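You operate a simulated robot arm through the tools that you are given. There is no shell and no other tool. Be economical: measure what you need, move in short steps, check, and stop when the job is done.

The job below is to be done with a simulated robot arm. You get a single attempt, and the scene is never put back.

Task
Load the wound bobbin into the pale shuttle and send it to READY.
Fine: open the clamp, press the shuttle's clip, open the gate, then push the shuttle along to READY.

The check looks at the end state, three seconds after you hand in, the way a careful person would. Anything else that was tipped, shoved, dropped, spilled or broken makes it a failure.

Robot
A 6-joint arm with a two-finger parallel gripper, fixed in place. Base frame: the origin is at the foot of the arm, x ahead of it, y to its left, z up; the work surface is at about z = 0. Lengths are in cm, angles in degrees, forces in N, time in s.
With the tool pointing down near the work surface it reaches from about 14 to 58 cm from the base axis. Its first joint turns from -66.0 to 66.0 degrees. Payload 2.1 kg.
Tool frame: the origin (TCP) lies between the finger pads and is the grasp point; the fingertips stand 3 cm ahead of it; z points along the fingers, y is the line along which they close. Largest opening 9.4 cm; finger width 2.8, thickness 1; the body of the gripper, 5 by 9.6 cm, starts 5.5 cm behind the TCP.
Orientation is told as [roll, pitch, yaw] about the base's x, y, z axes, in that order, counted from this pose: with the fingers straight down and closing along the base's y, the tool's x points along the base's -x, its y along +y and its z along -z.

Tools
- The arm moves only by the tool move_arm. Its argument "motion" is a list of rows, each a list of 7 numbers: the shift along the tool's x, y, z in cm, then the turn, a rotation vector about the tool's x, y, z in rad, then the opening, from 0 (shut) to 1 (fully open). In form: [[dx, dy, dz, ax, ay, az, jaw], ...]. A call has 1 to 8 rows; each row shifts and turns the commanded pose from where the row before left it, along the tool's axes as they then stand. A row lasts 0.2 s, in which the tool goes at most 5 cm and 8.6 degrees; a call with a longer step from one row to the next is refused whole, and so is a gripper value outside its range. Where a pose cannot be reached the arm comes as near as it can. A force on the tool above 90 N (or 10 N above the force at the start of the call, whichever is more), or a blocked arm, ends the call early, and 0.2 s more pass. Each finger travels about 7.2 cm/s and halts on what it meets, pressing with about 24 N; the grip force reading is that of the motor and also rises with nothing between the fingers. The clock runs only during rows and for 0.2 s after the last one: add rows that do not move to give the fingers time. It gives the time, the measured TCP pose, the force on the tool (base axes), the opening and the grip force at its end, in the units of the frame above (readings bear some noise), with the torque about the TCP (base axes, N m) and any sound that the robot's microphone picked up.
- Cameras (640 x 400 px; columns grow to the right, rows downward): "scene" is fixed at [6.4, -38.45, 47.95]; the picture's right is [0.65, -0.76, 0.00], its down [-0.47, -0.39, -0.79] and it looks along [0.60, 0.51, -0.61] (base axes); focal length 214 px, centre (320, 200). "wrist" rides on the gripper at [7.6, 1.4, -10.3] in the tool frame; the picture's right is [-0.18, 0.98, 0.00], its down [-0.75, -0.14, -0.64] and it looks along [-0.63, -0.12, 0.77] (tool axes); focal length 243 px, centre (320, 200). There is no depth. A picture from a camera that has moved, and an enlarged one, comes with that camera's place and axes in the base frame and with its lens.
- camera(camera): a new picture of that camera. No time passes.
- zoom(camera, box): a new picture of the part [left, top, right, bottom] of that camera's present view, enlarged. No time passes.
- close_job(): hands the job in; it is judged then, once.

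Work in short steps. Places have to be worked out from the pictures, the camera data and where the tool is seen: move nearer, look again, correct. Check each grasp and each placing, and mend what went wrong. You have 120 turns and 84 pictures in all, those below and enlarged ones among them. Open the gripper and draw the arm clear of the work before you hand the job in, unless the task says otherwise; then end with one line.

The tools are called after "Emit:" as name(argument=value, ...) on one line, values as JSON. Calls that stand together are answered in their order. move_arm: Moves the arm, as the interface text tells. Its arguments: {"type":"object","properties":{"motion":{"type":"array","items":{"type":"array","items":{"type":"number"}}}},"required":["motion"]} The other tools are called the same way: camera (camera) takes a picture; zoom (camera, box) takes an enlarged picture of a part of a camera's view; close_job () hands the job in.

At the start:

```text
time: 0.0
position: [28.06, 18.45, 35.28]
tcp_rot: [0.0, -0.1, 0.0]
wrist_force: [-0.2, 0.2, -0.3]
moment: [0.0, 0.0, 0.04]
grip_width: 9.41
gripper_force: 0.0
```

scene: 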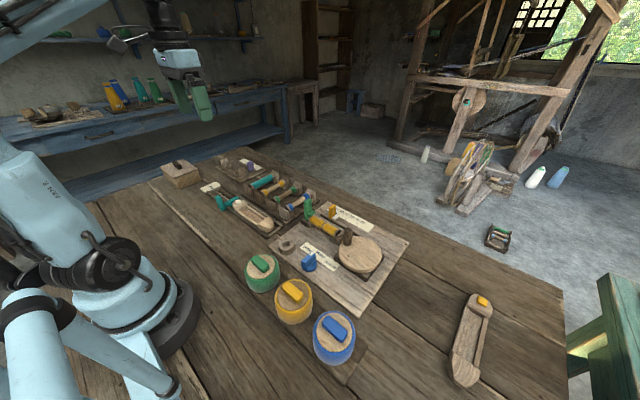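
wrist: 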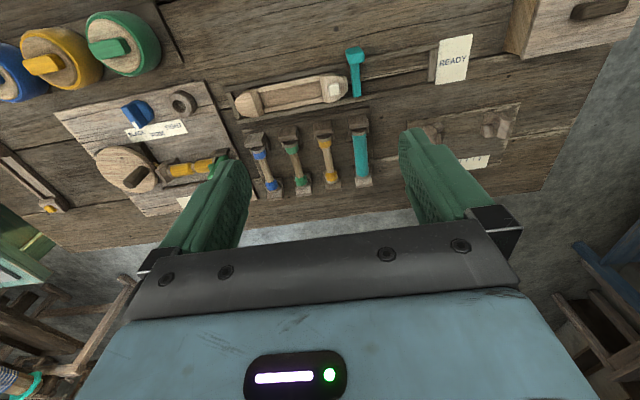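

I begin with enlarged views of the work area to understand the objects.

Emit:
zoom(camera="scene", box=[190, 140, 330, 240])

Emit:
zoom(camera="scene", box=[260, 190, 420, 310])

Emit:
zoom(camera="wrist", box=[220, 30, 520, 200])

Emit:
zoom(camera="wrist", box=[40, 70, 260, 220])

```text
4.00 times, centred on (260, 190) of scene
camera zoom: at [6.4, -38.45, 47.95], right [0.65, -0.76, 0.0], down [-0.47, -0.39, -0.79], along [0.6, 0.51, -0.61], focal length 858 px, centre (560, 240)
```

zoom: 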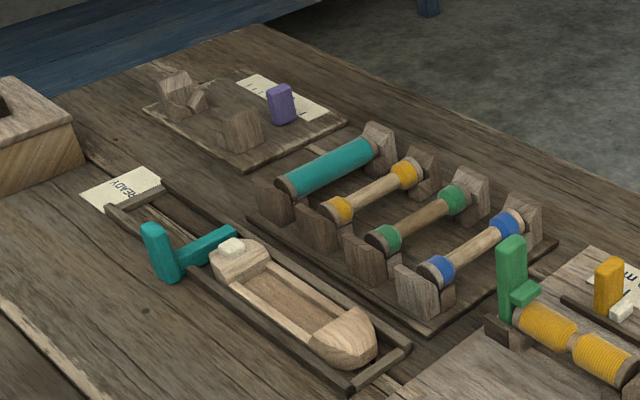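

```text
3.33 times, centred on (340, 250) of scene
camera zoom: at [6.4, -38.45, 47.95], right [0.65, -0.76, 0.0], down [-0.47, -0.39, -0.79], along [0.6, 0.51, -0.61], focal length 715 px, centre (253, 33)
```

zoom: 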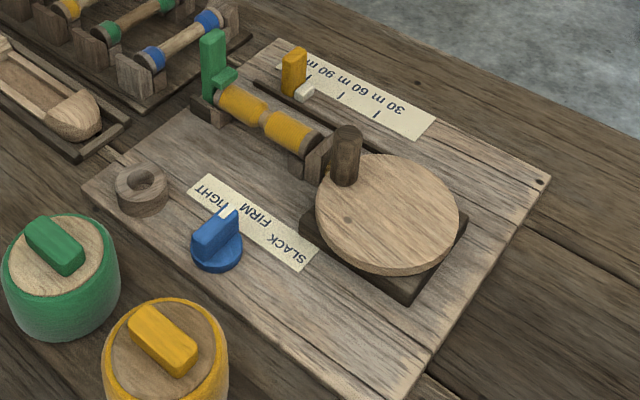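

```text
2.13 times, centred on (370, 115) of wrist
camera zoom: at [20.37, 19.88, 45.48], right [0.18, 0.98, 0.0], down [0.75, -0.14, 0.64], along [0.63, -0.12, -0.77], focal length 518 px, centre (213, 381)
```

zoom: 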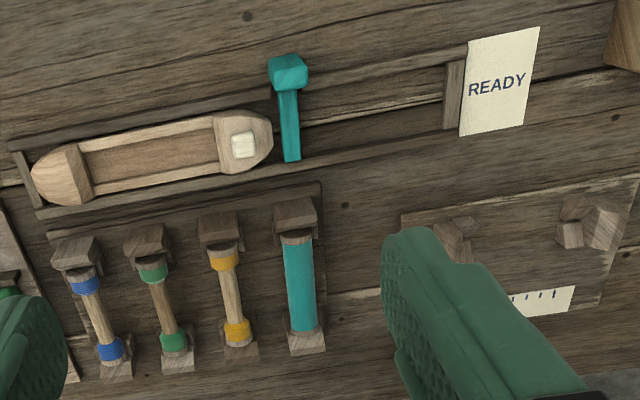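

```text
2.67 times, centred on (150, 145) of wrist
camera zoom: at [20.37, 19.88, 45.48], right [0.18, 0.98, 0.0], down [0.75, -0.14, 0.64], along [0.63, -0.12, -0.77], focal length 647 px, centre (773, 347)
```

zoom: 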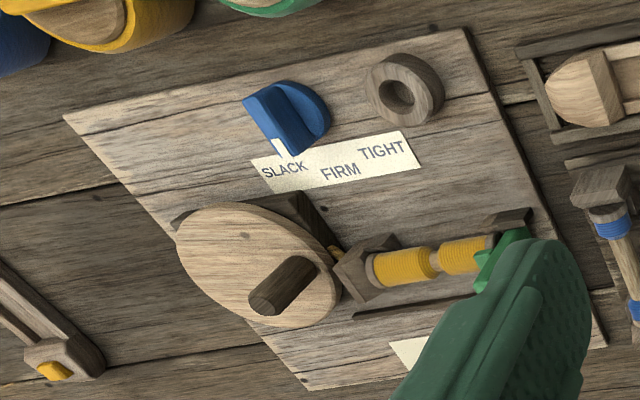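

The yellow wound bobbin sits on the winder along y, about (41.5, -10), with the green lever as the clamp. The shuttle is in the track at x≈31.5, and the teal bar at y≈22.5 looks like the gate. I'll move over the winder for a closer look.

Emit:
move_arm(motion=[[0, -3.3, 1.5, 0, 0, 0, 1], [0, -3.3, 1.5, 0, 0, 0, 1], [0, -3.3, 1.5, 0, 0, 0, 1], [0, -3.3, 1.5, 0, 0, 0, 1], [0, -3.3, 1.5, 0, 0, 0, 1], [0, -3.3, 1.5, 0, 0, 0, 1], [0, -3.3, 1.5, 0, 0, 0, 1], [0, -3.3, 1.5, 0, 0, 0, 1]])

Emit:
camera(camera="wrist")

```text
time: 1.8
position: [28.08, -7.74, 23.13]
tcp_rot: [0.1, 0.0, -0.1]
wrist_force: [0.2, 0.1, -0.4]
moment: [0.05, 0.01, -0.02]
grip_width: 9.39
gripper_force: 0.1
```

```text
77 pictures are left
camera wrist: at [20.37, -6.42, 33.38], right [0.18, 0.98, 0.0], down [0.75, -0.14, 0.64], along [0.63, -0.12, -0.77], focal length 243 px, centre (320, 200)
```

wrist: 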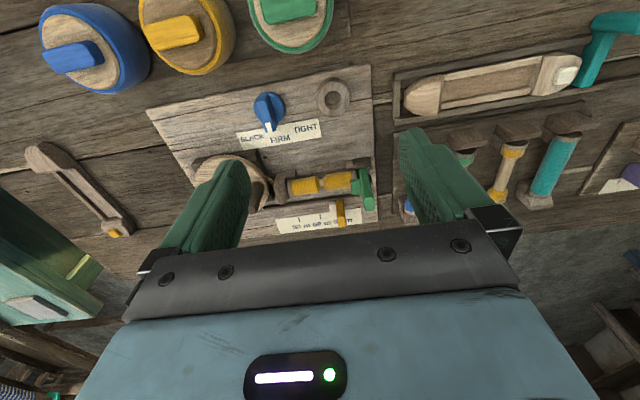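

I zoom on the winder from here.

Emit:
zoom(camera="wrist", box=[240, 140, 400, 240])

Emit:
zoom(camera="wrist", box=[390, 0, 640, 156])

Emit:
zoom(camera="scene", box=[290, 185, 370, 235])

Emit:
zoom(camera="scene", box=[195, 170, 285, 230])

```text
4.00 times, centred on (320, 190) of wrist
camera zoom: at [20.37, -6.42, 33.38], right [0.18, 0.98, 0.0], down [0.75, -0.14, 0.64], along [0.63, -0.12, -0.77], focal length 970 px, centre (320, 240)
```

zoom: 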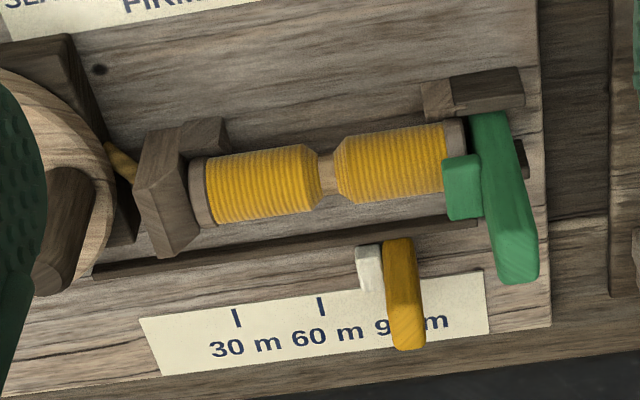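

```text
2.56 times, centred on (515, 78) of wrist
camera zoom: at [20.37, -6.42, 33.38], right [0.18, 0.98, 0.0], down [0.75, -0.14, 0.64], along [0.63, -0.12, -0.77], focal length 621 px, centre (-179, 512)
```

zoom: 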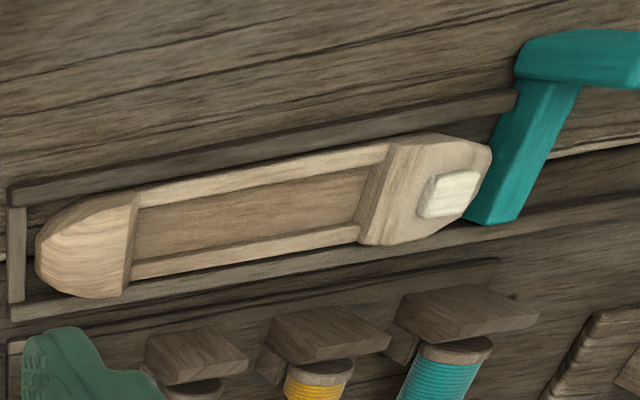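

```text
8.00 times, centred on (330, 210) of scene
camera zoom: at [6.4, -38.45, 47.95], right [0.65, -0.76, 0.0], down [-0.47, -0.39, -0.79], along [0.6, 0.51, -0.61], focal length 1716 px, centre (240, 120)
```

zoom: 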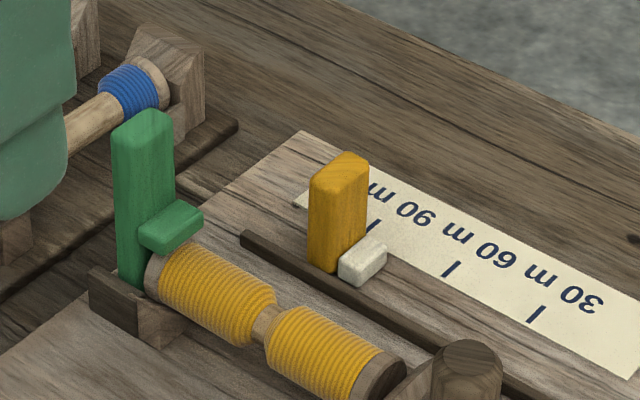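

```text
6.67 times, centred on (240, 200) of scene
camera zoom: at [6.4, -38.45, 47.95], right [0.65, -0.76, 0.0], down [-0.47, -0.39, -0.79], along [0.6, 0.51, -0.61], focal length 1430 px, centre (853, 200)
```

zoom: 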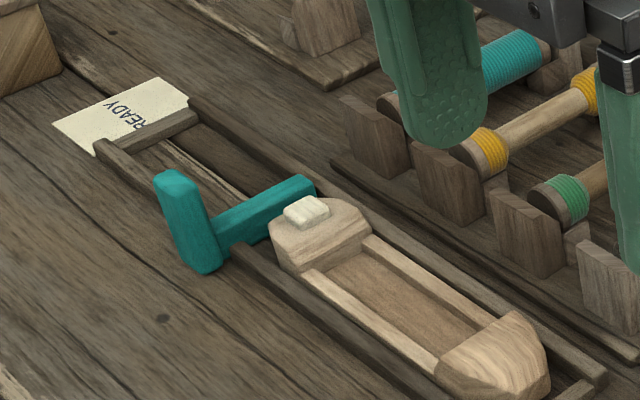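

The clamp column's top is at about (41.6, -4.2, 10), with its finger over the bobbin end. I'll turn the wrist 90° so the fingers close along x, which also lets me see the clamp from its back (+y) side and find the pivot.

Emit:
move_arm(motion=[[-2.5, 3.5, 0, 0, 0, 0, 1], [-2.5, 3.5, 0, 0, 0, 0, 1], [-2.5, 3.5, 0, 0, 0, 0, 1], [-2.5, 2, 0, 0, 0, 0, 1], [0, 0, 0, 0, 0, 0.149, 1], [0, 0, 0, 0, 0, 0.149, 1], [0, 0, 0, 0, 0, 0.149, 1], [0, 0, 0, 0, 0, 0.149, 1]])

Emit:
move_arm(motion=[[0, 0, 0, 0, 0, 0.149, 1], [0, 0, 0, 0, 0, 0.149, 1], [0, 0, 0, 0, 0, 0.149, 1], [0, 0, 0, 0, 0, 0.149, 1], [0, 0, 0, 0, 0, 0.149, 1], [0, 0, 0, 0, 0, 0.149, 1], [0, 0, 0, 0, 0, 0.0808, 1]])

Emit:
camera(camera="wrist")

```text
time: 3.6
position: [38.01, 4.69, 23.21]
tcp_rot: [0.1, 0.0, -34.3]
wrist_force: [0.2, -0.4, 0.0]
moment: [-0.01, -0.01, 0.02]
grip_width: 9.37
gripper_force: 0.0
```

```text
time: 5.2
position: [38.16, 4.48, 23.33]
tcp_rot: [0.1, 0.0, -90.3]
wrist_force: [-0.6, 0.2, 0.5]
moment: [-0.01, 0.0, -0.02]
grip_width: 9.39
gripper_force: 0.1
```

```text
72 pictures are left
camera wrist: at [39.46, 12.13, 33.53], right [0.98, -0.19, 0.0], down [-0.14, -0.75, 0.64], along [-0.12, -0.63, -0.77], focal length 243 px, centre (320, 200)
```

wrist: 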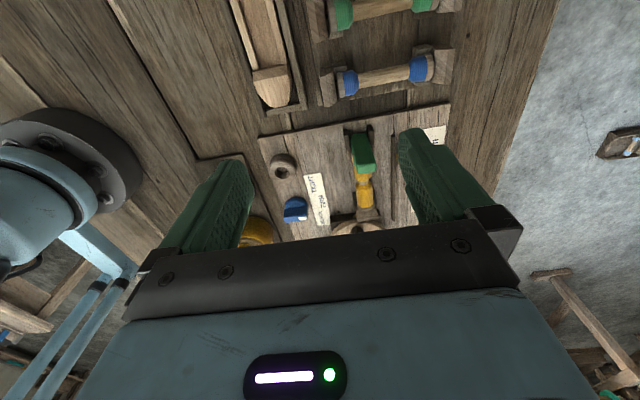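

Zooming on the clamp from behind.

Emit:
zoom(camera="wrist", box=[300, 90, 420, 165])

```text
5.33 times, centred on (360, 128) of wrist
camera zoom: at [39.46, 12.13, 33.53], right [0.98, -0.19, 0.0], down [-0.14, -0.75, 0.64], along [-0.12, -0.63, -0.77], focal length 1294 px, centre (107, 587)
```

zoom: 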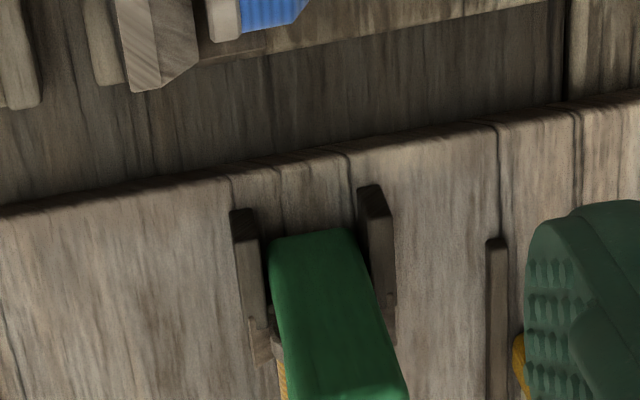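

The clamp is held between two cheeks at ±x, so it pivots about an x axis and opens by tilting its top toward +y. I'll shut the fingers and bring them down on the -y side of the column, above the bobbin.

Emit:
move_arm(motion=[[-4.2, 1.1, 0, 0, 0, 0, 0], [-4.2, 1.1, 0, 0, 0, 0, 0], [-4.1, 1.1, 0, 0, 0, 0, 0], [0, 0, 4, 0, 0, 0, 0], [0, 0, 3, 0, 0, 0, 0], [0, 0, 2, 0, 0, 0, 0], [0, 0, 0, 0, 0, 0, 0]])

Emit:
zoom(camera="scene", box=[270, 150, 390, 250])

```text
time: 6.8
position: [41.36, -7.84, 14.34]
tcp_rot: [0.1, 0.0, -90.1]
wrist_force: [-0.7, 0.0, 0.1]
moment: [0.01, 0.01, 0.0]
grip_width: 0.0
gripper_force: 24.3
```

```text
4.00 times, centred on (330, 200) of scene
camera zoom: at [6.4, -38.45, 47.95], right [0.65, -0.76, 0.0], down [-0.47, -0.39, -0.79], along [0.6, 0.51, -0.61], focal length 858 px, centre (280, 200)
```

zoom: 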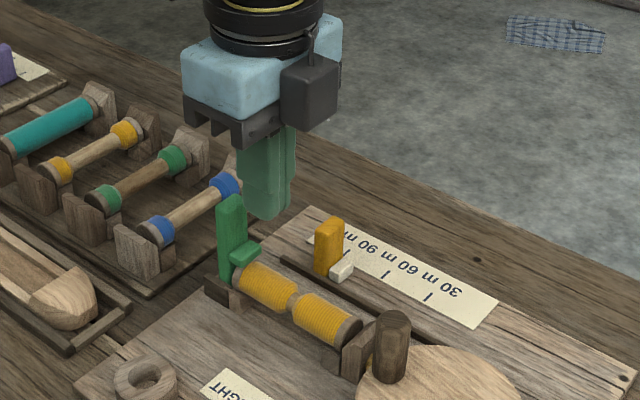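

The fingers are above and just on the -y side of the column. I go down 3.6 cm, then push toward +y gently.

Emit:
move_arm(motion=[[0, 0.1, 1.8, 0, 0, 0, 0], [0, 0, 1.8, 0, 0, 0, 0], [0.6, 0, 0, 0, 0, 0, 0], [0.6, 0, 0, 0, 0, 0, 0], [0.6, 0, 0, 0, 0, 0, 0], [0.6, 0, 0, 0, 0, 0, 0]])

Emit:
zoom(camera="scene", box=[270, 150, 390, 250])

```text
time: 8.2
position: [41.58, -5.6, 10.72]
tcp_rot: [0.1, 0.0, -90.2]
wrist_force: [-0.7, -1.1, 0.0]
moment: [-0.01, -0.01, 0.0]
grip_width: 0.0
gripper_force: 23.7
```

```text
4.00 times, centred on (330, 200) of scene
camera zoom: at [6.4, -38.46, 47.95], right [0.65, -0.76, 0.0], down [-0.47, -0.39, -0.79], along [0.6, 0.51, -0.61], focal length 858 px, centre (280, 200)
```

zoom: 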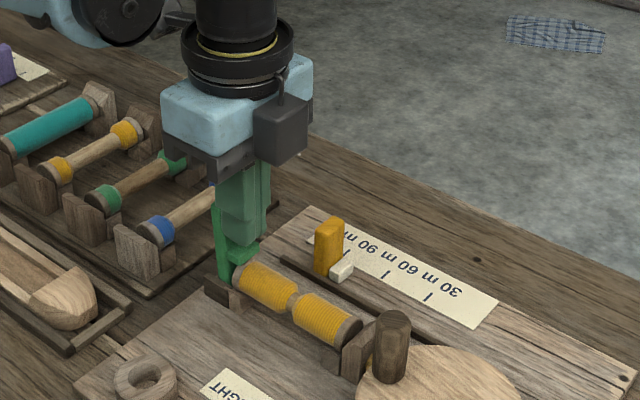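

The fingers are touching the column (a force of about 1 N). I keep pushing toward +y.

Emit:
move_arm(motion=[[0.7, 0, 0, 0, 0, 0, 0], [0.7, 0, 0, 0, 0, 0, 0], [0.7, 0, 0, 0, 0, 0, 0], [0.7, 0, 0, 0, 0, 0, 0]])

Emit:
zoom(camera="scene", box=[270, 150, 390, 250])

```text
time: 9.2
position: [41.46, -3.0, 10.75]
tcp_rot: [0.0, -0.3, -90.2]
wrist_force: [2.2, -13.4, 2.5]
moment: [-0.39, 0.0, 0.0]
grip_width: 0.0
gripper_force: 24.3
```

```text
4.00 times, centred on (330, 200) of scene
camera zoom: at [6.4, -38.46, 47.95], right [0.65, -0.76, 0.0], down [-0.47, -0.39, -0.79], along [0.6, 0.51, -0.61], focal length 858 px, centre (280, 200)
```

zoom: 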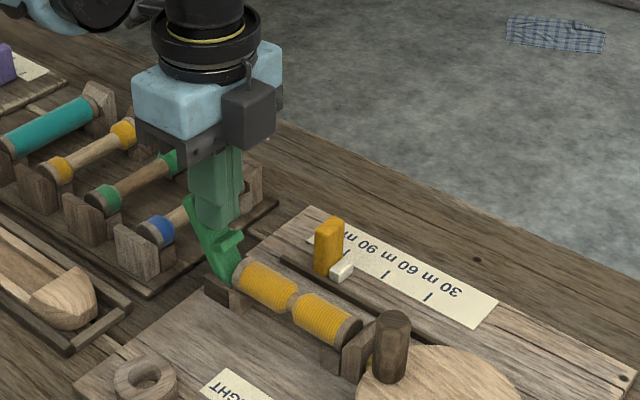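

The lever tilts as expected and the finger has lifted. I push a bit further.

Emit:
move_arm(motion=[[0.7, 0, 0.1, 0, 0, 0, 0], [0.7, 0, 0.2, 0, 0, 0, 0], [0.7, 0, 0.2, 0, 0, 0, 0]])

Emit:
zoom(camera="scene", box=[270, 150, 390, 250])

```text
time: 9.8
position: [41.41, -2.83, 10.68]
tcp_rot: [0.1, -2.3, -91.0]
wrist_force: [-0.4, -21.2, 18.2]
moment: [-0.42, 0.26, -0.14]
grip_width: 0.01
gripper_force: 23.7
stopped in row 3: the force on the tool passed its limit at 100 N (the readings are from after the stop); the commanded pose is now the measured one
```

```text
4.00 times, centred on (330, 200) of scene
camera zoom: at [6.4, -38.45, 47.96], right [0.65, -0.76, 0.0], down [-0.47, -0.39, -0.79], along [0.6, 0.51, -0.61], focal length 858 px, centre (280, 200)
```

zoom: 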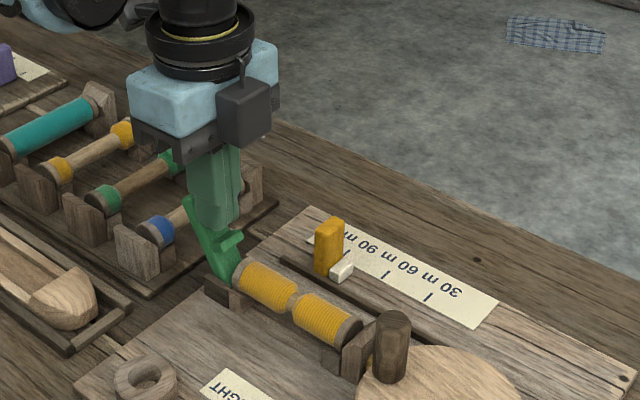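

The clamp reached its stop at about 25–30°. I back off and rise, then check whether it stays open.

Emit:
move_arm(motion=[[-1.5, 0, -0.2, 0, 0, 0, 0], [-2, 0, -1, 0, 0, 0, 0], [-2, 0, -4, 0, 0, 0, 0], [-1.5, 0, -3, 0, 0, 0, 0.3]])

Emit:
zoom(camera="scene", box=[270, 150, 390, 250])

Emit:
camera(camera="wrist")

```text
time: 10.8
position: [41.4, -9.33, 18.95]
tcp_rot: [0.2, -1.8, -90.6]
wrist_force: [0.4, -0.5, -0.2]
moment: [0.01, 0.02, -0.02]
grip_width: 2.82
gripper_force: 0.1
```

```text
4.00 times, centred on (330, 200) of scene
camera zoom: at [6.4, -38.45, 47.95], right [0.65, -0.76, 0.0], down [-0.47, -0.39, -0.79], along [0.6, 0.51, -0.61], focal length 858 px, centre (280, 200)
```

zoom: 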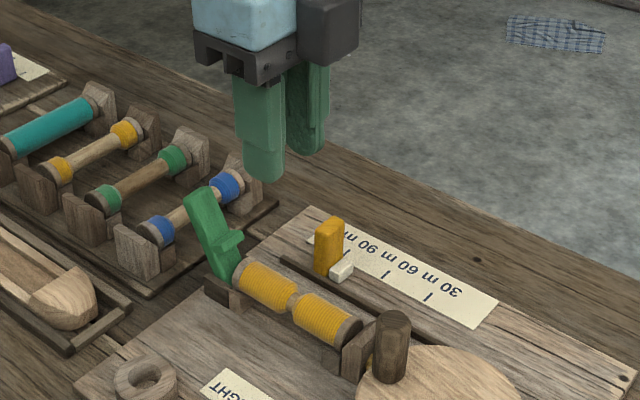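

```text
65 pictures are left
camera wrist: at [42.88, -1.44, 28.94], right [0.98, -0.2, 0.01], down [-0.15, -0.73, 0.67], along [-0.13, -0.65, -0.75], focal length 243 px, centre (320, 200)
```

wrist: 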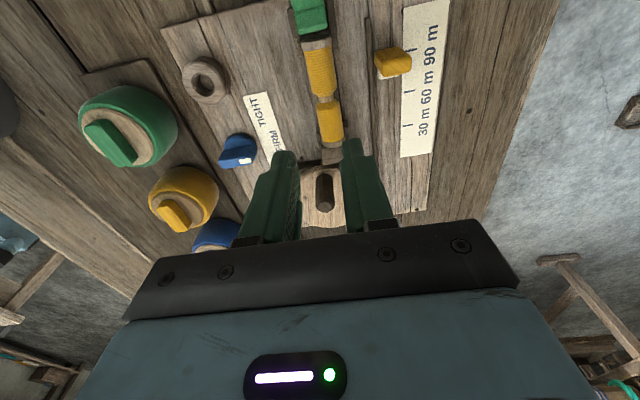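

The clamp stays open. I correct the small tilt and zoom on the bobbin to place the grasp.

Emit:
move_arm(motion=[[0, 0, 0, 0, 0.031, 0.01, 0.55], [0, 0, 0, 0, 0, 0, 0.55]])

Emit:
zoom(camera="wrist", box=[260, 0, 420, 220])

```text
time: 11.4
position: [41.44, -9.25, 19.01]
tcp_rot: [0.1, 0.1, -91.4]
wrist_force: [0.1, -0.8, -0.3]
moment: [-0.04, -0.02, -0.04]
grip_width: 5.18
gripper_force: 0.0
```

```text
1.82 times, centred on (340, 110) of wrist
camera zoom: at [42.98, -1.77, 29.17], right [0.98, -0.21, 0.0], down [-0.16, -0.75, 0.64], along [-0.13, -0.63, -0.77], focal length 441 px, centre (284, 364)
```

zoom: 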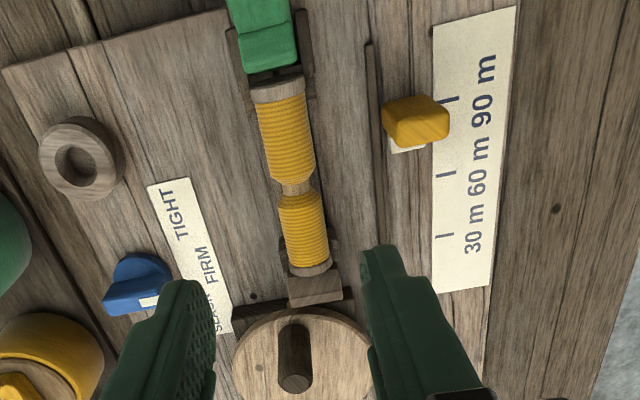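

The bobbin's waist is at about (41.7, -10.1) and its axis height is about 3.8. I square the yaw, then go down until the fingertips are level with the upper part of the bobbin, and look.

Emit:
move_arm(motion=[[-0.85, 0.25, 2.5, 0, 0, -0.0245, 0.55], [0, 0, 4, 0, 0, 0, 0.55], [0, 0, 2.5, 0, 0, 0, 0.55]])

Emit:
zoom(camera="scene", box=[280, 160, 380, 240])

Emit:
zoom(camera="wrist", box=[220, 20, 420, 220])

```text
time: 12.2
position: [41.51, -10.3, 10.04]
tcp_rot: [0.1, -0.2, -90.0]
wrist_force: [0.3, -0.2, 0.3]
moment: [-0.01, -0.01, 0.01]
grip_width: 5.16
gripper_force: 0.1
```

```text
5.00 times, centred on (330, 200) of scene
camera zoom: at [6.4, -38.45, 47.95], right [0.65, -0.76, 0.0], down [-0.47, -0.39, -0.79], along [0.6, 0.51, -0.61], focal length 1072 px, centre (270, 200)
```

zoom: 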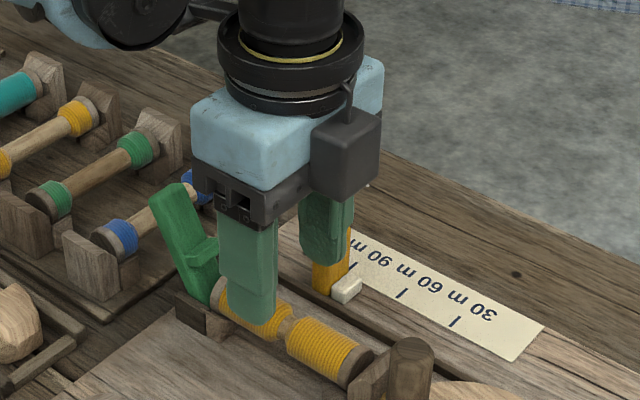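

```text
2.00 times, centred on (320, 120) of wrist
camera zoom: at [42.91, -2.64, 20.38], right [0.98, -0.18, 0.0], down [-0.14, -0.75, 0.64], along [-0.12, -0.63, -0.77], focal length 485 px, centre (320, 360)
```

zoom: 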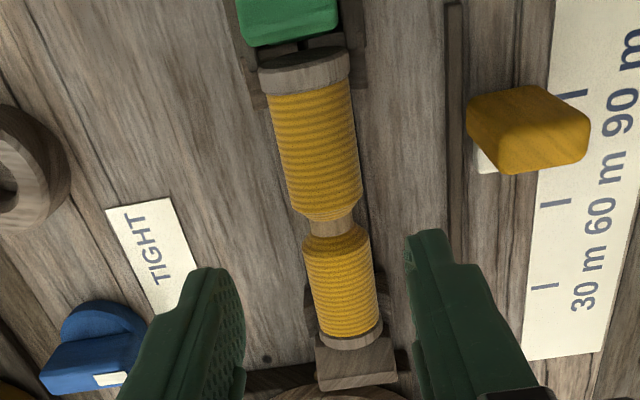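

Position confirmed at about (41.85, -10.1). I shift slightly, go down to TCP z≈6, and close.

Emit:
move_arm(motion=[[0.2, 0.3, 2, 0, 0, 0, 0.55], [0, 0, 2.1, 0, 0, 0, 0.55], [0, 0, 0, 0, 0, 0, 0.1], [0, 0, 0, 0, 0, 0, 0.1], [0, 0, 0, 0, 0, 0, 0.1]])

Emit:
zoom(camera="wrist", box=[220, 20, 420, 220])

Emit:
zoom(camera="scene", box=[280, 160, 380, 240])

```text
time: 13.4
position: [41.78, -10.03, 6.02]
tcp_rot: [0.0, -0.2, -90.0]
wrist_force: [4.7, 0.0, 1.3]
moment: [0.11, -0.14, -0.2]
grip_width: 1.88
gripper_force: 23.8
```

```text
2.00 times, centred on (320, 120) of wrist
camera zoom: at [43.24, -2.51, 16.23], right [0.98, -0.18, 0.0], down [-0.14, -0.75, 0.64], along [-0.12, -0.63, -0.77], focal length 485 px, centre (320, 360)
```

zoom: 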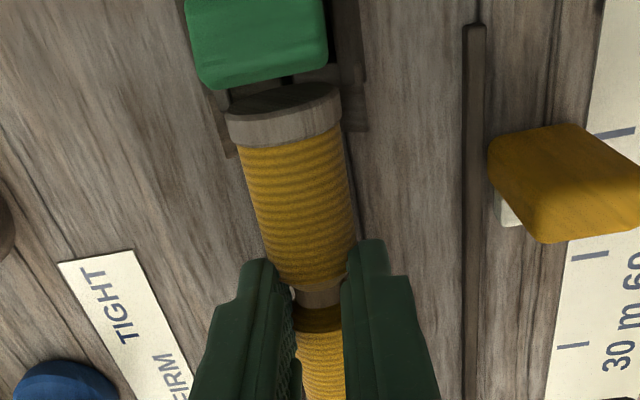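

```text
5.00 times, centred on (330, 200) of scene
camera zoom: at [6.4, -38.45, 47.95], right [0.65, -0.76, 0.0], down [-0.47, -0.39, -0.79], along [0.6, 0.51, -0.61], focal length 1072 px, centre (270, 200)
```

zoom: 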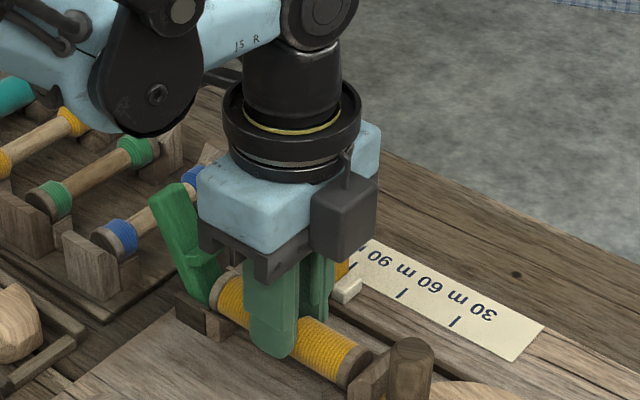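

The grip at 1.9 cm could be slightly above the bobbin's widest line. I reopen, go down 0.7 cm and close again for a surer hold.

Emit:
move_arm(motion=[[0, 0, 0, 0, 0, 0, 0.45], [0, 0.1, 0.7, 0, 0, 0, 0.45], [0, 0, 0, 0, 0, 0, 0.1], [0, 0, 0, 0, 0, 0, 0.1], [0, 0, 0, 0, 0, 0, 0.1]])

```text
time: 14.6
position: [41.95, -10.12, 5.22]
tcp_rot: [0.1, 0.0, -90.1]
wrist_force: [0.4, -0.4, -0.4]
moment: [0.02, -0.02, 0.02]
grip_width: 1.88
gripper_force: 24.3
```

Same width, so the grip is full across the bobbin. I lift gently.

Emit:
move_arm(motion=[[0, 0, -0.5, 0, 0, 0, 0.1], [0, 0, -0.7, 0, 0, 0, 0.1], [0, 0, -0.8, 0, 0, 0, 0.1]])

Emit:
zoom(camera="scene", box=[280, 160, 380, 240])

```text
time: 15.4
position: [41.97, -10.04, 7.15]
tcp_rot: [0.1, -0.2, -90.0]
wrist_force: [-0.6, -0.4, 0.3]
moment: [0.0, -0.01, 0.03]
grip_width: 1.88
gripper_force: 24.0
```

```text
5.00 times, centred on (330, 200) of scene
camera zoom: at [6.4, -38.45, 47.95], right [0.65, -0.76, 0.0], down [-0.47, -0.39, -0.79], along [0.6, 0.51, -0.61], focal length 1072 px, centre (270, 200)
```

zoom: 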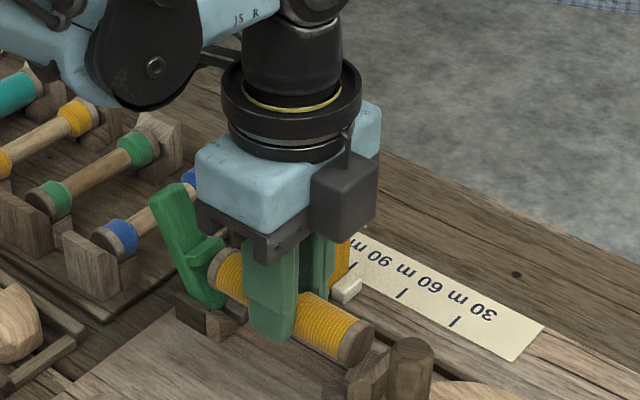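

The bobbin is held and lifted clear. I raise it and carry it high over the shuttle.

Emit:
move_arm(motion=[[-0.1, 0, -4, 0, 0, 0, 0.1], [0, 0, -4, 0, 0, 0, 0.1], [0, 0, -2, 0, 0, 0, 0.1], [4, -2, 0, 0, 0, 0, 0.1], [4.5, -2, 0, 0, 0, 0, 0.1], [4.5, -2, 0, 0, 0, 0, 0.1], [4.5, -2, 0, 0, 0, 0, 0.1], [4.5, -1.8, 0, 0, 0, 0, 0.1]])

Emit:
zoom(camera="scene", box=[180, 120, 340, 240])

Emit:
camera(camera="wrist")

```text
time: 17.2
position: [32.28, 12.08, 16.98]
tcp_rot: [0.1, -0.1, -89.9]
wrist_force: [-1.4, -0.4, -0.3]
moment: [-0.03, 0.02, 0.0]
grip_width: 1.88
gripper_force: 24.6
```

```text
3.33 times, centred on (260, 180) of scene
camera zoom: at [6.4, -38.46, 47.95], right [0.65, -0.76, 0.0], down [-0.47, -0.39, -0.79], along [0.6, 0.51, -0.61], focal length 715 px, centre (520, 267)
```

zoom: 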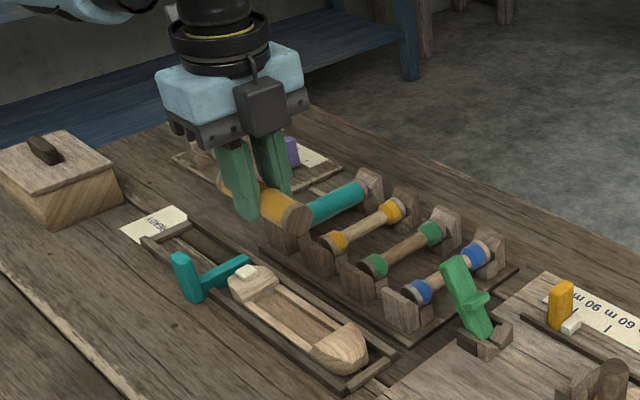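

```text
57 pictures are left
camera wrist: at [33.62, 19.64, 27.13], right [0.98, -0.18, 0.0], down [-0.14, -0.75, 0.64], along [-0.12, -0.63, -0.77], focal length 243 px, centre (320, 200)
```

wrist: 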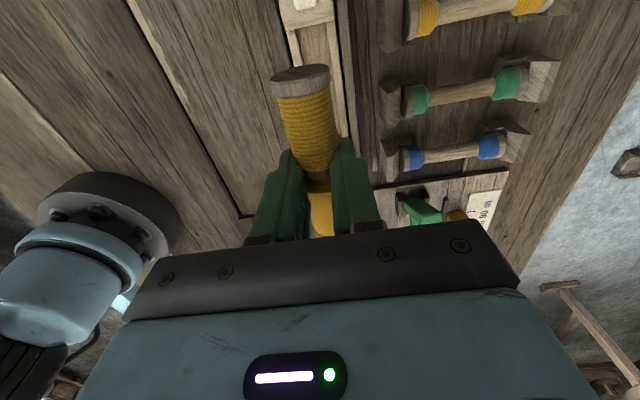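

I zoom to fix the shuttle's position relative to the held bobbin.

Emit:
zoom(camera="wrist", box=[240, 0, 400, 100])

Emit:
zoom(camera="scene", box=[210, 175, 290, 225])

```text
4.00 times, centred on (320, 50) of wrist
camera zoom: at [33.62, 19.64, 27.13], right [0.98, -0.18, 0.0], down [-0.14, -0.75, 0.64], along [-0.12, -0.63, -0.77], focal length 970 px, centre (320, 800)
```

zoom: 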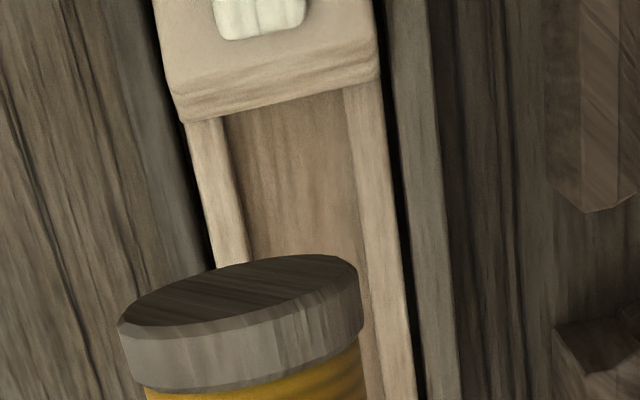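

```text
8.00 times, centred on (250, 200) of scene
camera zoom: at [6.4, -38.46, 47.95], right [0.65, -0.76, 0.0], down [-0.47, -0.39, -0.79], along [0.6, 0.51, -0.61], focal length 1716 px, centre (880, 200)
```

zoom: 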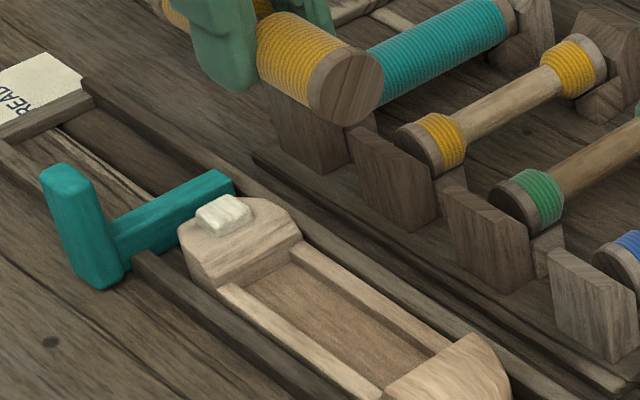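

I move aside (+x, +y) so the wrist camera can see the whole cavity clear of the bobbin.

Emit:
move_arm(motion=[[1.3, 3.3, -1, 0, 0, 0, 0.1], [1.3, 3.3, -1, 0, 0, 0, 0.1], [1.3, 3.2, -1, 0, 0, 0, 0.1], [0, 0, 0, 0, 0, 0, 0.1]])

Emit:
zoom(camera="wrist", box=[150, 30, 310, 190])

```text
time: 18.2
position: [42.08, 15.98, 20.04]
tcp_rot: [0.1, -0.1, -90.0]
wrist_force: [-0.5, 1.3, -0.2]
moment: [0.02, 0.0, 0.0]
grip_width: 1.9
gripper_force: 24.4
```

```text
2.50 times, centred on (230, 110) of wrist
camera zoom: at [43.49, 23.51, 30.3], right [0.98, -0.18, 0.0], down [-0.14, -0.75, 0.64], along [-0.12, -0.63, -0.77], focal length 606 px, centre (545, 425)
```

zoom: 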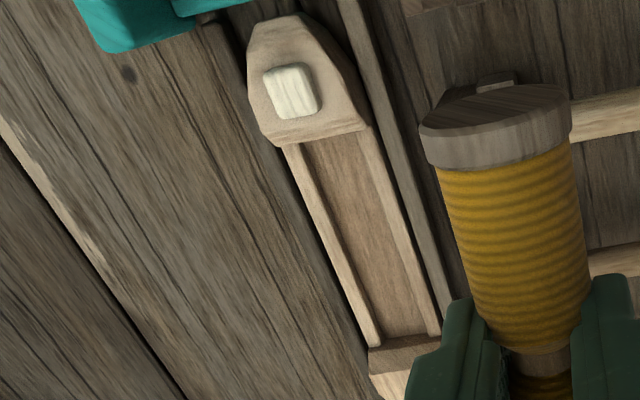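

The cavity spans y≈7.0–18.0 at x≈32.45, and the bobbin is 10 cm long and centred on the TCP. I move over (32.45, 12.5) and go down partway.

Emit:
move_arm(motion=[[-1.2, -3.2, 0, 0, 0, 0, 0.1], [-1.2, -3.2, 0, 0, 0, 0, 0.1], [-1.1, -3.2, 0, 0, 0, 0, 0.1], [0, 0, 4, 0, 0, 0, 0.1], [0, 0, 4, 0, 0, 0, 0.1], [0, 0, 2.5, 0, 0, 0, 0.1]])

Emit:
zoom(camera="wrist", box=[200, 0, 440, 200])

Emit:
zoom(camera="scene", box=[210, 160, 290, 230])

```text
time: 19.6
position: [32.49, 12.58, 9.57]
tcp_rot: [0.1, -0.1, -90.0]
wrist_force: [0.2, 0.1, -0.4]
moment: [0.02, 0.0, -0.02]
grip_width: 1.9
gripper_force: 23.6
```

```text
2.00 times, centred on (320, 100) of wrist
camera zoom: at [33.86, 20.07, 19.76], right [0.98, -0.18, 0.0], down [-0.14, -0.75, 0.64], along [-0.12, -0.63, -0.77], focal length 485 px, centre (320, 400)
```

zoom: 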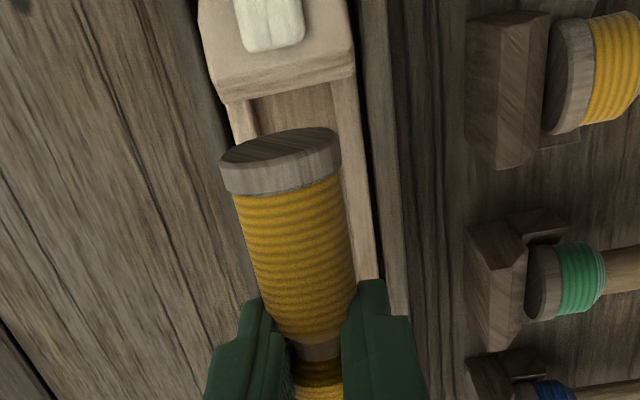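

```text
5.71 times, centred on (250, 195) of scene
camera zoom: at [6.4, -38.45, 47.95], right [0.65, -0.76, 0.0], down [-0.47, -0.39, -0.79], along [0.6, 0.51, -0.61], focal length 1226 px, centre (720, 229)
```

zoom: 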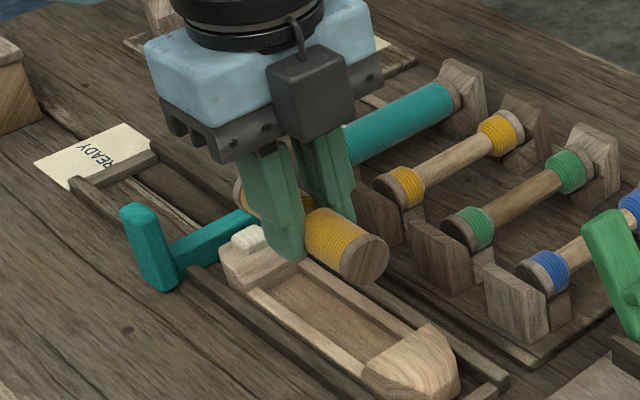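

The alignment in x looks right; in y the gap is about half a centimetre each end. I go down 3 cm more and check again.

Emit:
move_arm(motion=[[0, 0, 1.5, 0, 0, 0, 0.1], [0, 0, 1.3, 0, 0, 0, 0.1]])

Emit:
zoom(camera="wrist", box=[240, 0, 400, 140])

Emit:
zoom(camera="scene", box=[220, 180, 290, 230])

```text
time: 20.2
position: [32.36, 12.45, 6.69]
tcp_rot: [0.2, -0.1, -90.0]
wrist_force: [-0.6, 0.0, -0.4]
moment: [-0.06, -0.01, -0.02]
grip_width: 1.89
gripper_force: 23.9
```

```text
2.86 times, centred on (320, 70) of wrist
camera zoom: at [33.84, 20.03, 17.0], right [0.98, -0.18, 0.0], down [-0.14, -0.75, 0.64], along [-0.12, -0.63, -0.77], focal length 693 px, centre (320, 571)
```

zoom: 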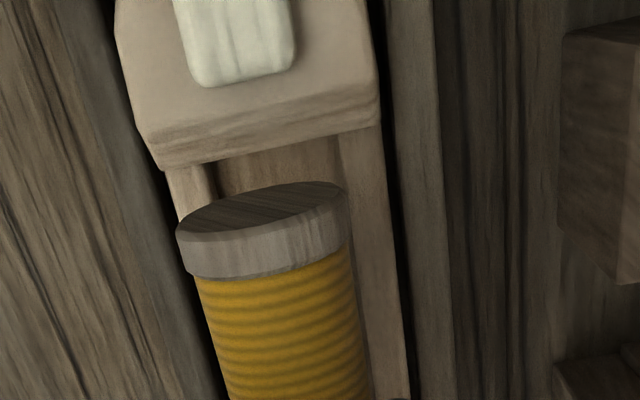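

```text
8.00 times, centred on (255, 205) of scene
camera zoom: at [6.4, -38.45, 47.95], right [0.65, -0.76, 0.0], down [-0.47, -0.39, -0.79], along [0.6, 0.51, -0.61], focal length 1716 px, centre (840, 160)
```

zoom: 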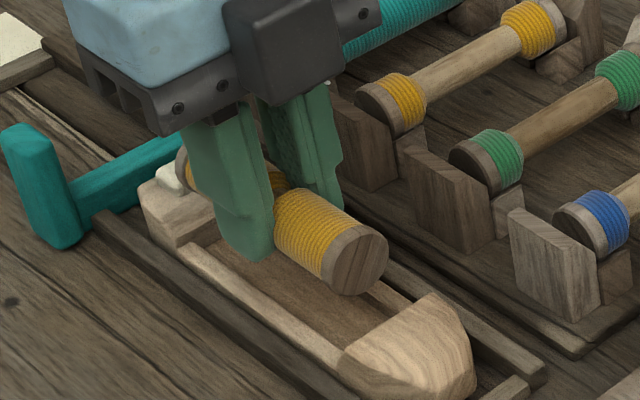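

Bobbin end at y≈17.55 against the wall at ≈18; it's centred in x. I go down in small steps, watching the force.

Emit:
move_arm(motion=[[0, 0.08, 0.5, 0, 0, 0, 0.1], [0, 0, 0.4, 0, 0, 0, 0.1], [0, 0, 0.3, 0, 0, 0, 0.1]])

Emit:
zoom(camera="scene", box=[220, 180, 290, 230])

```text
time: 21.0
position: [32.62, 12.45, 5.56]
tcp_rot: [0.2, -0.1, -90.0]
wrist_force: [-0.2, -0.6, 0.6]
moment: [0.03, -0.02, 0.02]
grip_width: 1.85
gripper_force: 24.0
```

```text
8.00 times, centred on (255, 205) of scene
camera zoom: at [6.4, -38.45, 47.95], right [0.65, -0.76, 0.0], down [-0.47, -0.39, -0.79], along [0.6, 0.51, -0.61], focal length 1716 px, centre (840, 160)
```

zoom: 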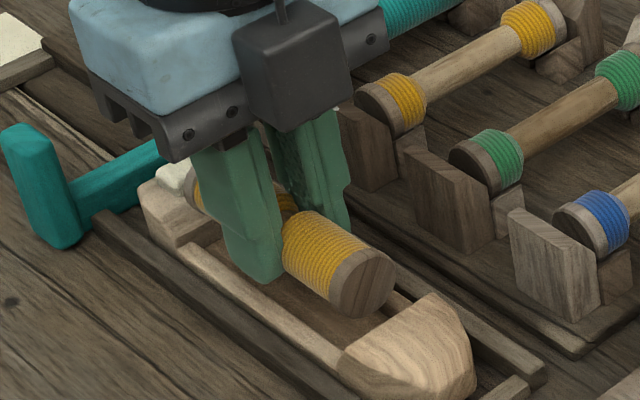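

Emit:
move_arm(motion=[[0, -0.1, 0.3, 0, 0, 0, 0.1], [0, 0, 0.2, 0, 0, 0, 0.1]])

Emit:
zoom(camera="scene", box=[220, 180, 290, 230])

```text
time: 21.6
position: [32.49, 12.42, 5.13]
tcp_rot: [0.1, -0.2, -90.0]
wrist_force: [0.5, 0.5, -0.7]
moment: [0.02, 0.02, 0.04]
grip_width: 1.88
gripper_force: 24.0
```

```text
8.00 times, centred on (255, 205) of scene
camera zoom: at [6.4, -38.45, 47.95], right [0.65, -0.76, 0.0], down [-0.47, -0.39, -0.79], along [0.6, 0.51, -0.61], focal length 1716 px, centre (840, 160)
```

zoom: 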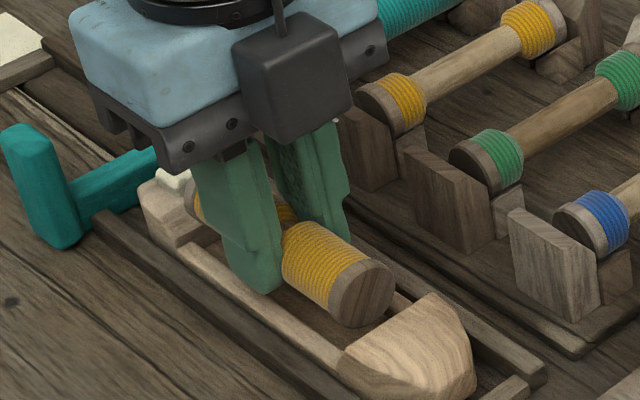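

Still free. I continue down in small steps.

Emit:
move_arm(motion=[[0, 0, 0.3, 0, 0, 0, 0.1], [0, 0, 0.2, 0, 0, 0, 0.1]])

```text
time: 22.2
position: [32.42, 12.35, 4.69]
tcp_rot: [0.1, 0.0, -90.0]
wrist_force: [0.1, 0.3, -0.1]
moment: [0.0, 0.03, 0.02]
grip_width: 1.88
gripper_force: 23.9
```

Emit:
zoom(camera="scene", box=[220, 180, 290, 230])

Emit:
zoom(camera="wrist", box=[240, 0, 400, 140])

```text
8.00 times, centred on (255, 205) of scene
camera zoom: at [6.4, -38.45, 47.95], right [0.65, -0.76, 0.0], down [-0.47, -0.39, -0.79], along [0.6, 0.51, -0.61], focal length 1716 px, centre (840, 160)
```

zoom: 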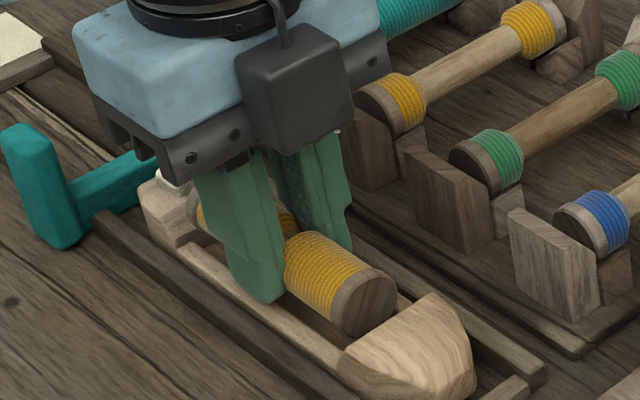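

```text
2.86 times, centred on (320, 70) of wrist
camera zoom: at [33.77, 19.97, 14.91], right [0.98, -0.18, 0.0], down [-0.14, -0.75, 0.64], along [-0.12, -0.63, -0.77], focal length 693 px, centre (320, 571)
```

zoom: 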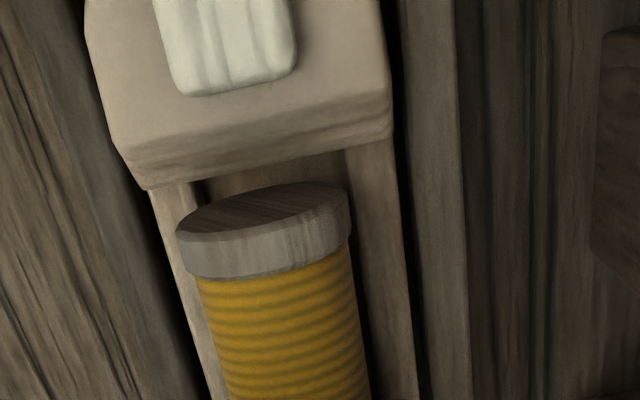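

Good alignment, with clearance on both ends and sides. Continue.

Emit:
move_arm(motion=[[0.05, 0.05, 0.25, 0, 0, 0, 0.1], [0, 0, 0.25, 0, 0, 0, 0.1]])

```text
time: 22.8
position: [32.53, 12.41, 4.23]
tcp_rot: [0.0, -0.1, -90.1]
wrist_force: [-1.8, -1.1, 27.4]
moment: [0.02, 0.1, 0.0]
grip_width: 1.88
gripper_force: 23.9
```

There is contact (27 N). I ease off slightly and check.

Emit:
move_arm(motion=[[0, 0, -0.2, 0, 0, 0, 0.1]])

Emit:
zoom(camera="scene", box=[220, 180, 290, 230])

```text
time: 23.2
position: [32.43, 12.45, 4.36]
tcp_rot: [0.1, 0.0, -90.0]
wrist_force: [0.3, -0.1, -0.3]
moment: [-0.01, 0.02, 0.02]
grip_width: 1.85
gripper_force: 23.9
```

```text
8.00 times, centred on (255, 205) of scene
camera zoom: at [6.4, -38.45, 47.95], right [0.65, -0.76, 0.0], down [-0.47, -0.39, -0.79], along [0.6, 0.51, -0.61], focal length 1716 px, centre (840, 160)
```

zoom: 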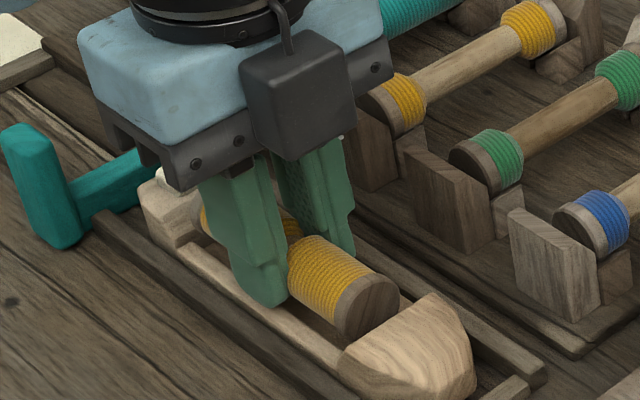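

The fingers stand on the side rails with the bobbin lying partly in the cavity. I open to let it settle, then rise and look.

Emit:
move_arm(motion=[[0, 0, -0.1, 0, 0, 0, 0.26], [0, 0, 0, 0, 0, 0, 0.32], [0, 0, 0, 0, 0, 0, 0.4]])

Emit:
zoom(camera="scene", box=[220, 180, 290, 230])

```text
time: 24.0
position: [32.49, 12.36, 4.52]
tcp_rot: [0.1, -0.1, -90.1]
wrist_force: [-0.2, -0.1, 0.5]
moment: [-0.01, 0.03, -0.03]
grip_width: 3.76
gripper_force: 0.1
```

```text
8.00 times, centred on (255, 205) of scene
camera zoom: at [6.4, -38.45, 47.95], right [0.65, -0.76, 0.0], down [-0.47, -0.39, -0.79], along [0.6, 0.51, -0.61], focal length 1716 px, centre (840, 160)
```

zoom: 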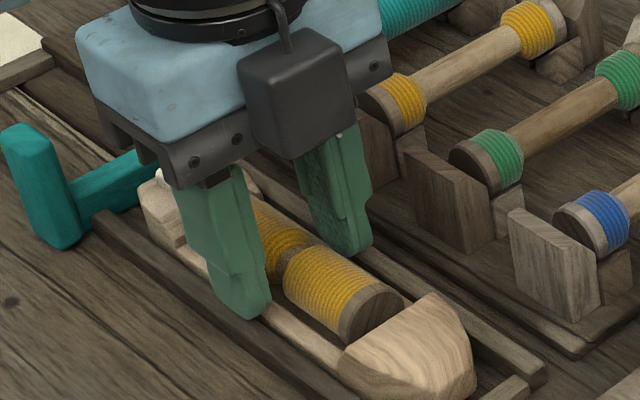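

The bobbin dropped between the rails. I rise straight up and look from both cameras.

Emit:
move_arm(motion=[[0, 0, -2, 0, 0, 0, 0.45], [0, 0, -4, 0, 0, 0, 0.45], [0, 0, -4, 0, 0, 0, 0.2]])

Emit:
zoom(camera="scene", box=[210, 180, 290, 230])

Emit:
zoom(camera="wrist", box=[220, 0, 420, 180])

```text
time: 24.8
position: [32.34, 12.44, 14.29]
tcp_rot: [0.0, -0.1, -90.1]
wrist_force: [-0.1, -0.2, 0.4]
moment: [0.03, -0.01, -0.01]
grip_width: 1.88
gripper_force: 0.1
```

```text
8.00 times, centred on (250, 205) of scene
camera zoom: at [6.4, -38.46, 47.95], right [0.65, -0.76, 0.0], down [-0.47, -0.39, -0.79], along [0.6, 0.51, -0.61], focal length 1716 px, centre (880, 160)
```

zoom: 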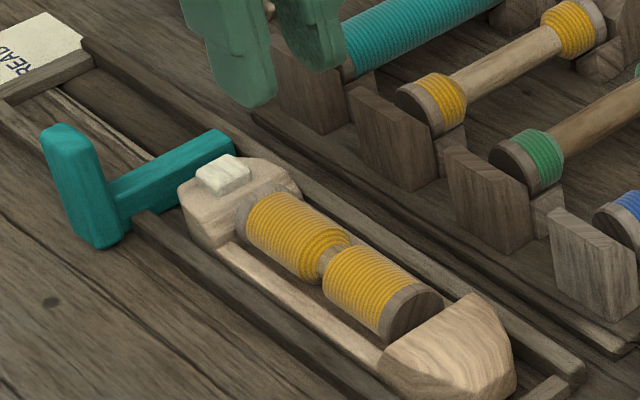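

```text
2.22 times, centred on (320, 90) of wrist
camera zoom: at [33.74, 19.95, 24.47], right [0.98, -0.18, 0.0], down [-0.14, -0.75, 0.64], along [-0.12, -0.63, -0.77], focal length 539 px, centre (320, 444)
```

zoom: 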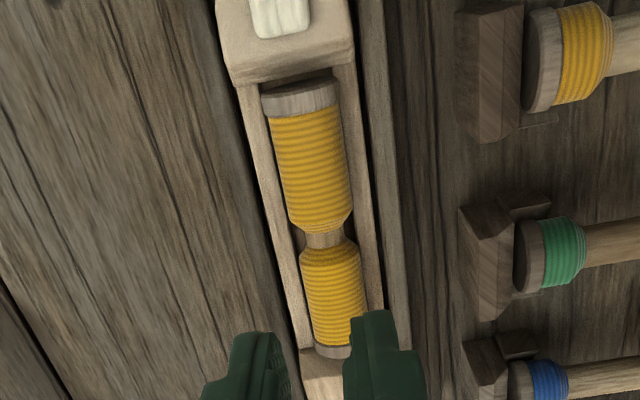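

The bobbin lies fully in the shuttle. The white clip is at about (32.4, 20, top 2.9–3.3). I shut the fingers, move over it and come down near it.

Emit:
move_arm(motion=[[3.6, 0.05, 0, 0, 0, 0, 0], [3.6, 0, 0, 0, 0, 0, 0], [0, 0, 3.5, 0, 0, 0, 0], [0, 0, 2.8, 0, 0, 0, 0]])

Emit:
zoom(camera="scene", box=[210, 170, 290, 230])

Emit:
zoom(camera="wrist", box=[220, 20, 420, 200])

```text
time: 25.8
position: [32.54, 19.62, 8.11]
tcp_rot: [0.0, -0.1, -90.0]
wrist_force: [0.5, 1.0, -0.6]
moment: [-0.04, 0.02, -0.01]
grip_width: 0.01
gripper_force: 24.0
```

```text
6.67 times, centred on (250, 200) of scene
camera zoom: at [6.4, -38.45, 47.95], right [0.65, -0.76, 0.0], down [-0.47, -0.39, -0.79], along [0.6, 0.51, -0.61], focal length 1430 px, centre (787, 200)
```

zoom: 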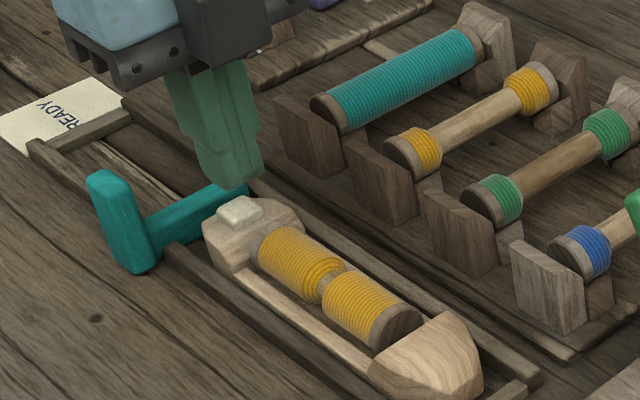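

```text
2.22 times, centred on (320, 110) of wrist
camera zoom: at [33.96, 27.18, 18.34], right [0.98, -0.18, 0.0], down [-0.14, -0.75, 0.64], along [-0.12, -0.63, -0.77], focal length 539 px, centre (320, 400)
```

zoom: 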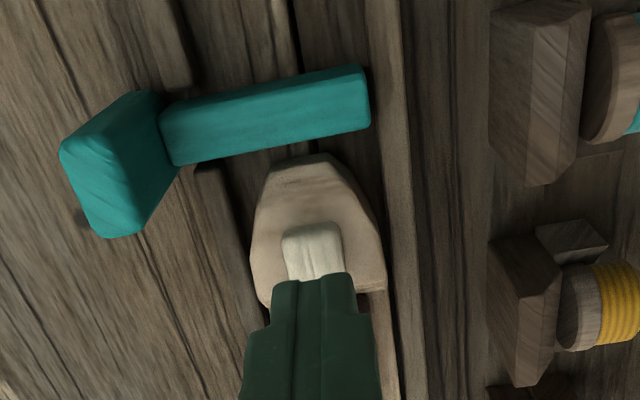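

The clip spans y≈19.2–21.2. I centre on it and press down in small steps.

Emit:
move_arm(motion=[[0.4, -0.05, 1, 0, 0, 0, 0], [0, 0, 0.5, 0, 0, 0, 0], [0, 0, 0.3, 0, 0, 0, 0]])

```text
time: 26.6
position: [32.58, 20.06, 6.45]
tcp_rot: [0.1, -0.2, -90.1]
wrist_force: [0.2, -0.1, 0.5]
moment: [0.0, 0.0, 0.0]
grip_width: 0.0
gripper_force: 23.8
```

Emit:
move_arm(motion=[[0, -0.1, 0.2, 0, 0, 0, 0], [0, 0, 0.2, 0, 0, 0, 0]])

```text
time: 27.2
position: [32.43, 20.02, 6.04]
tcp_rot: [0.1, -0.1, -90.0]
wrist_force: [0.2, 0.0, 1.1]
moment: [0.0, 0.04, 0.0]
grip_width: 0.01
gripper_force: 24.5
```

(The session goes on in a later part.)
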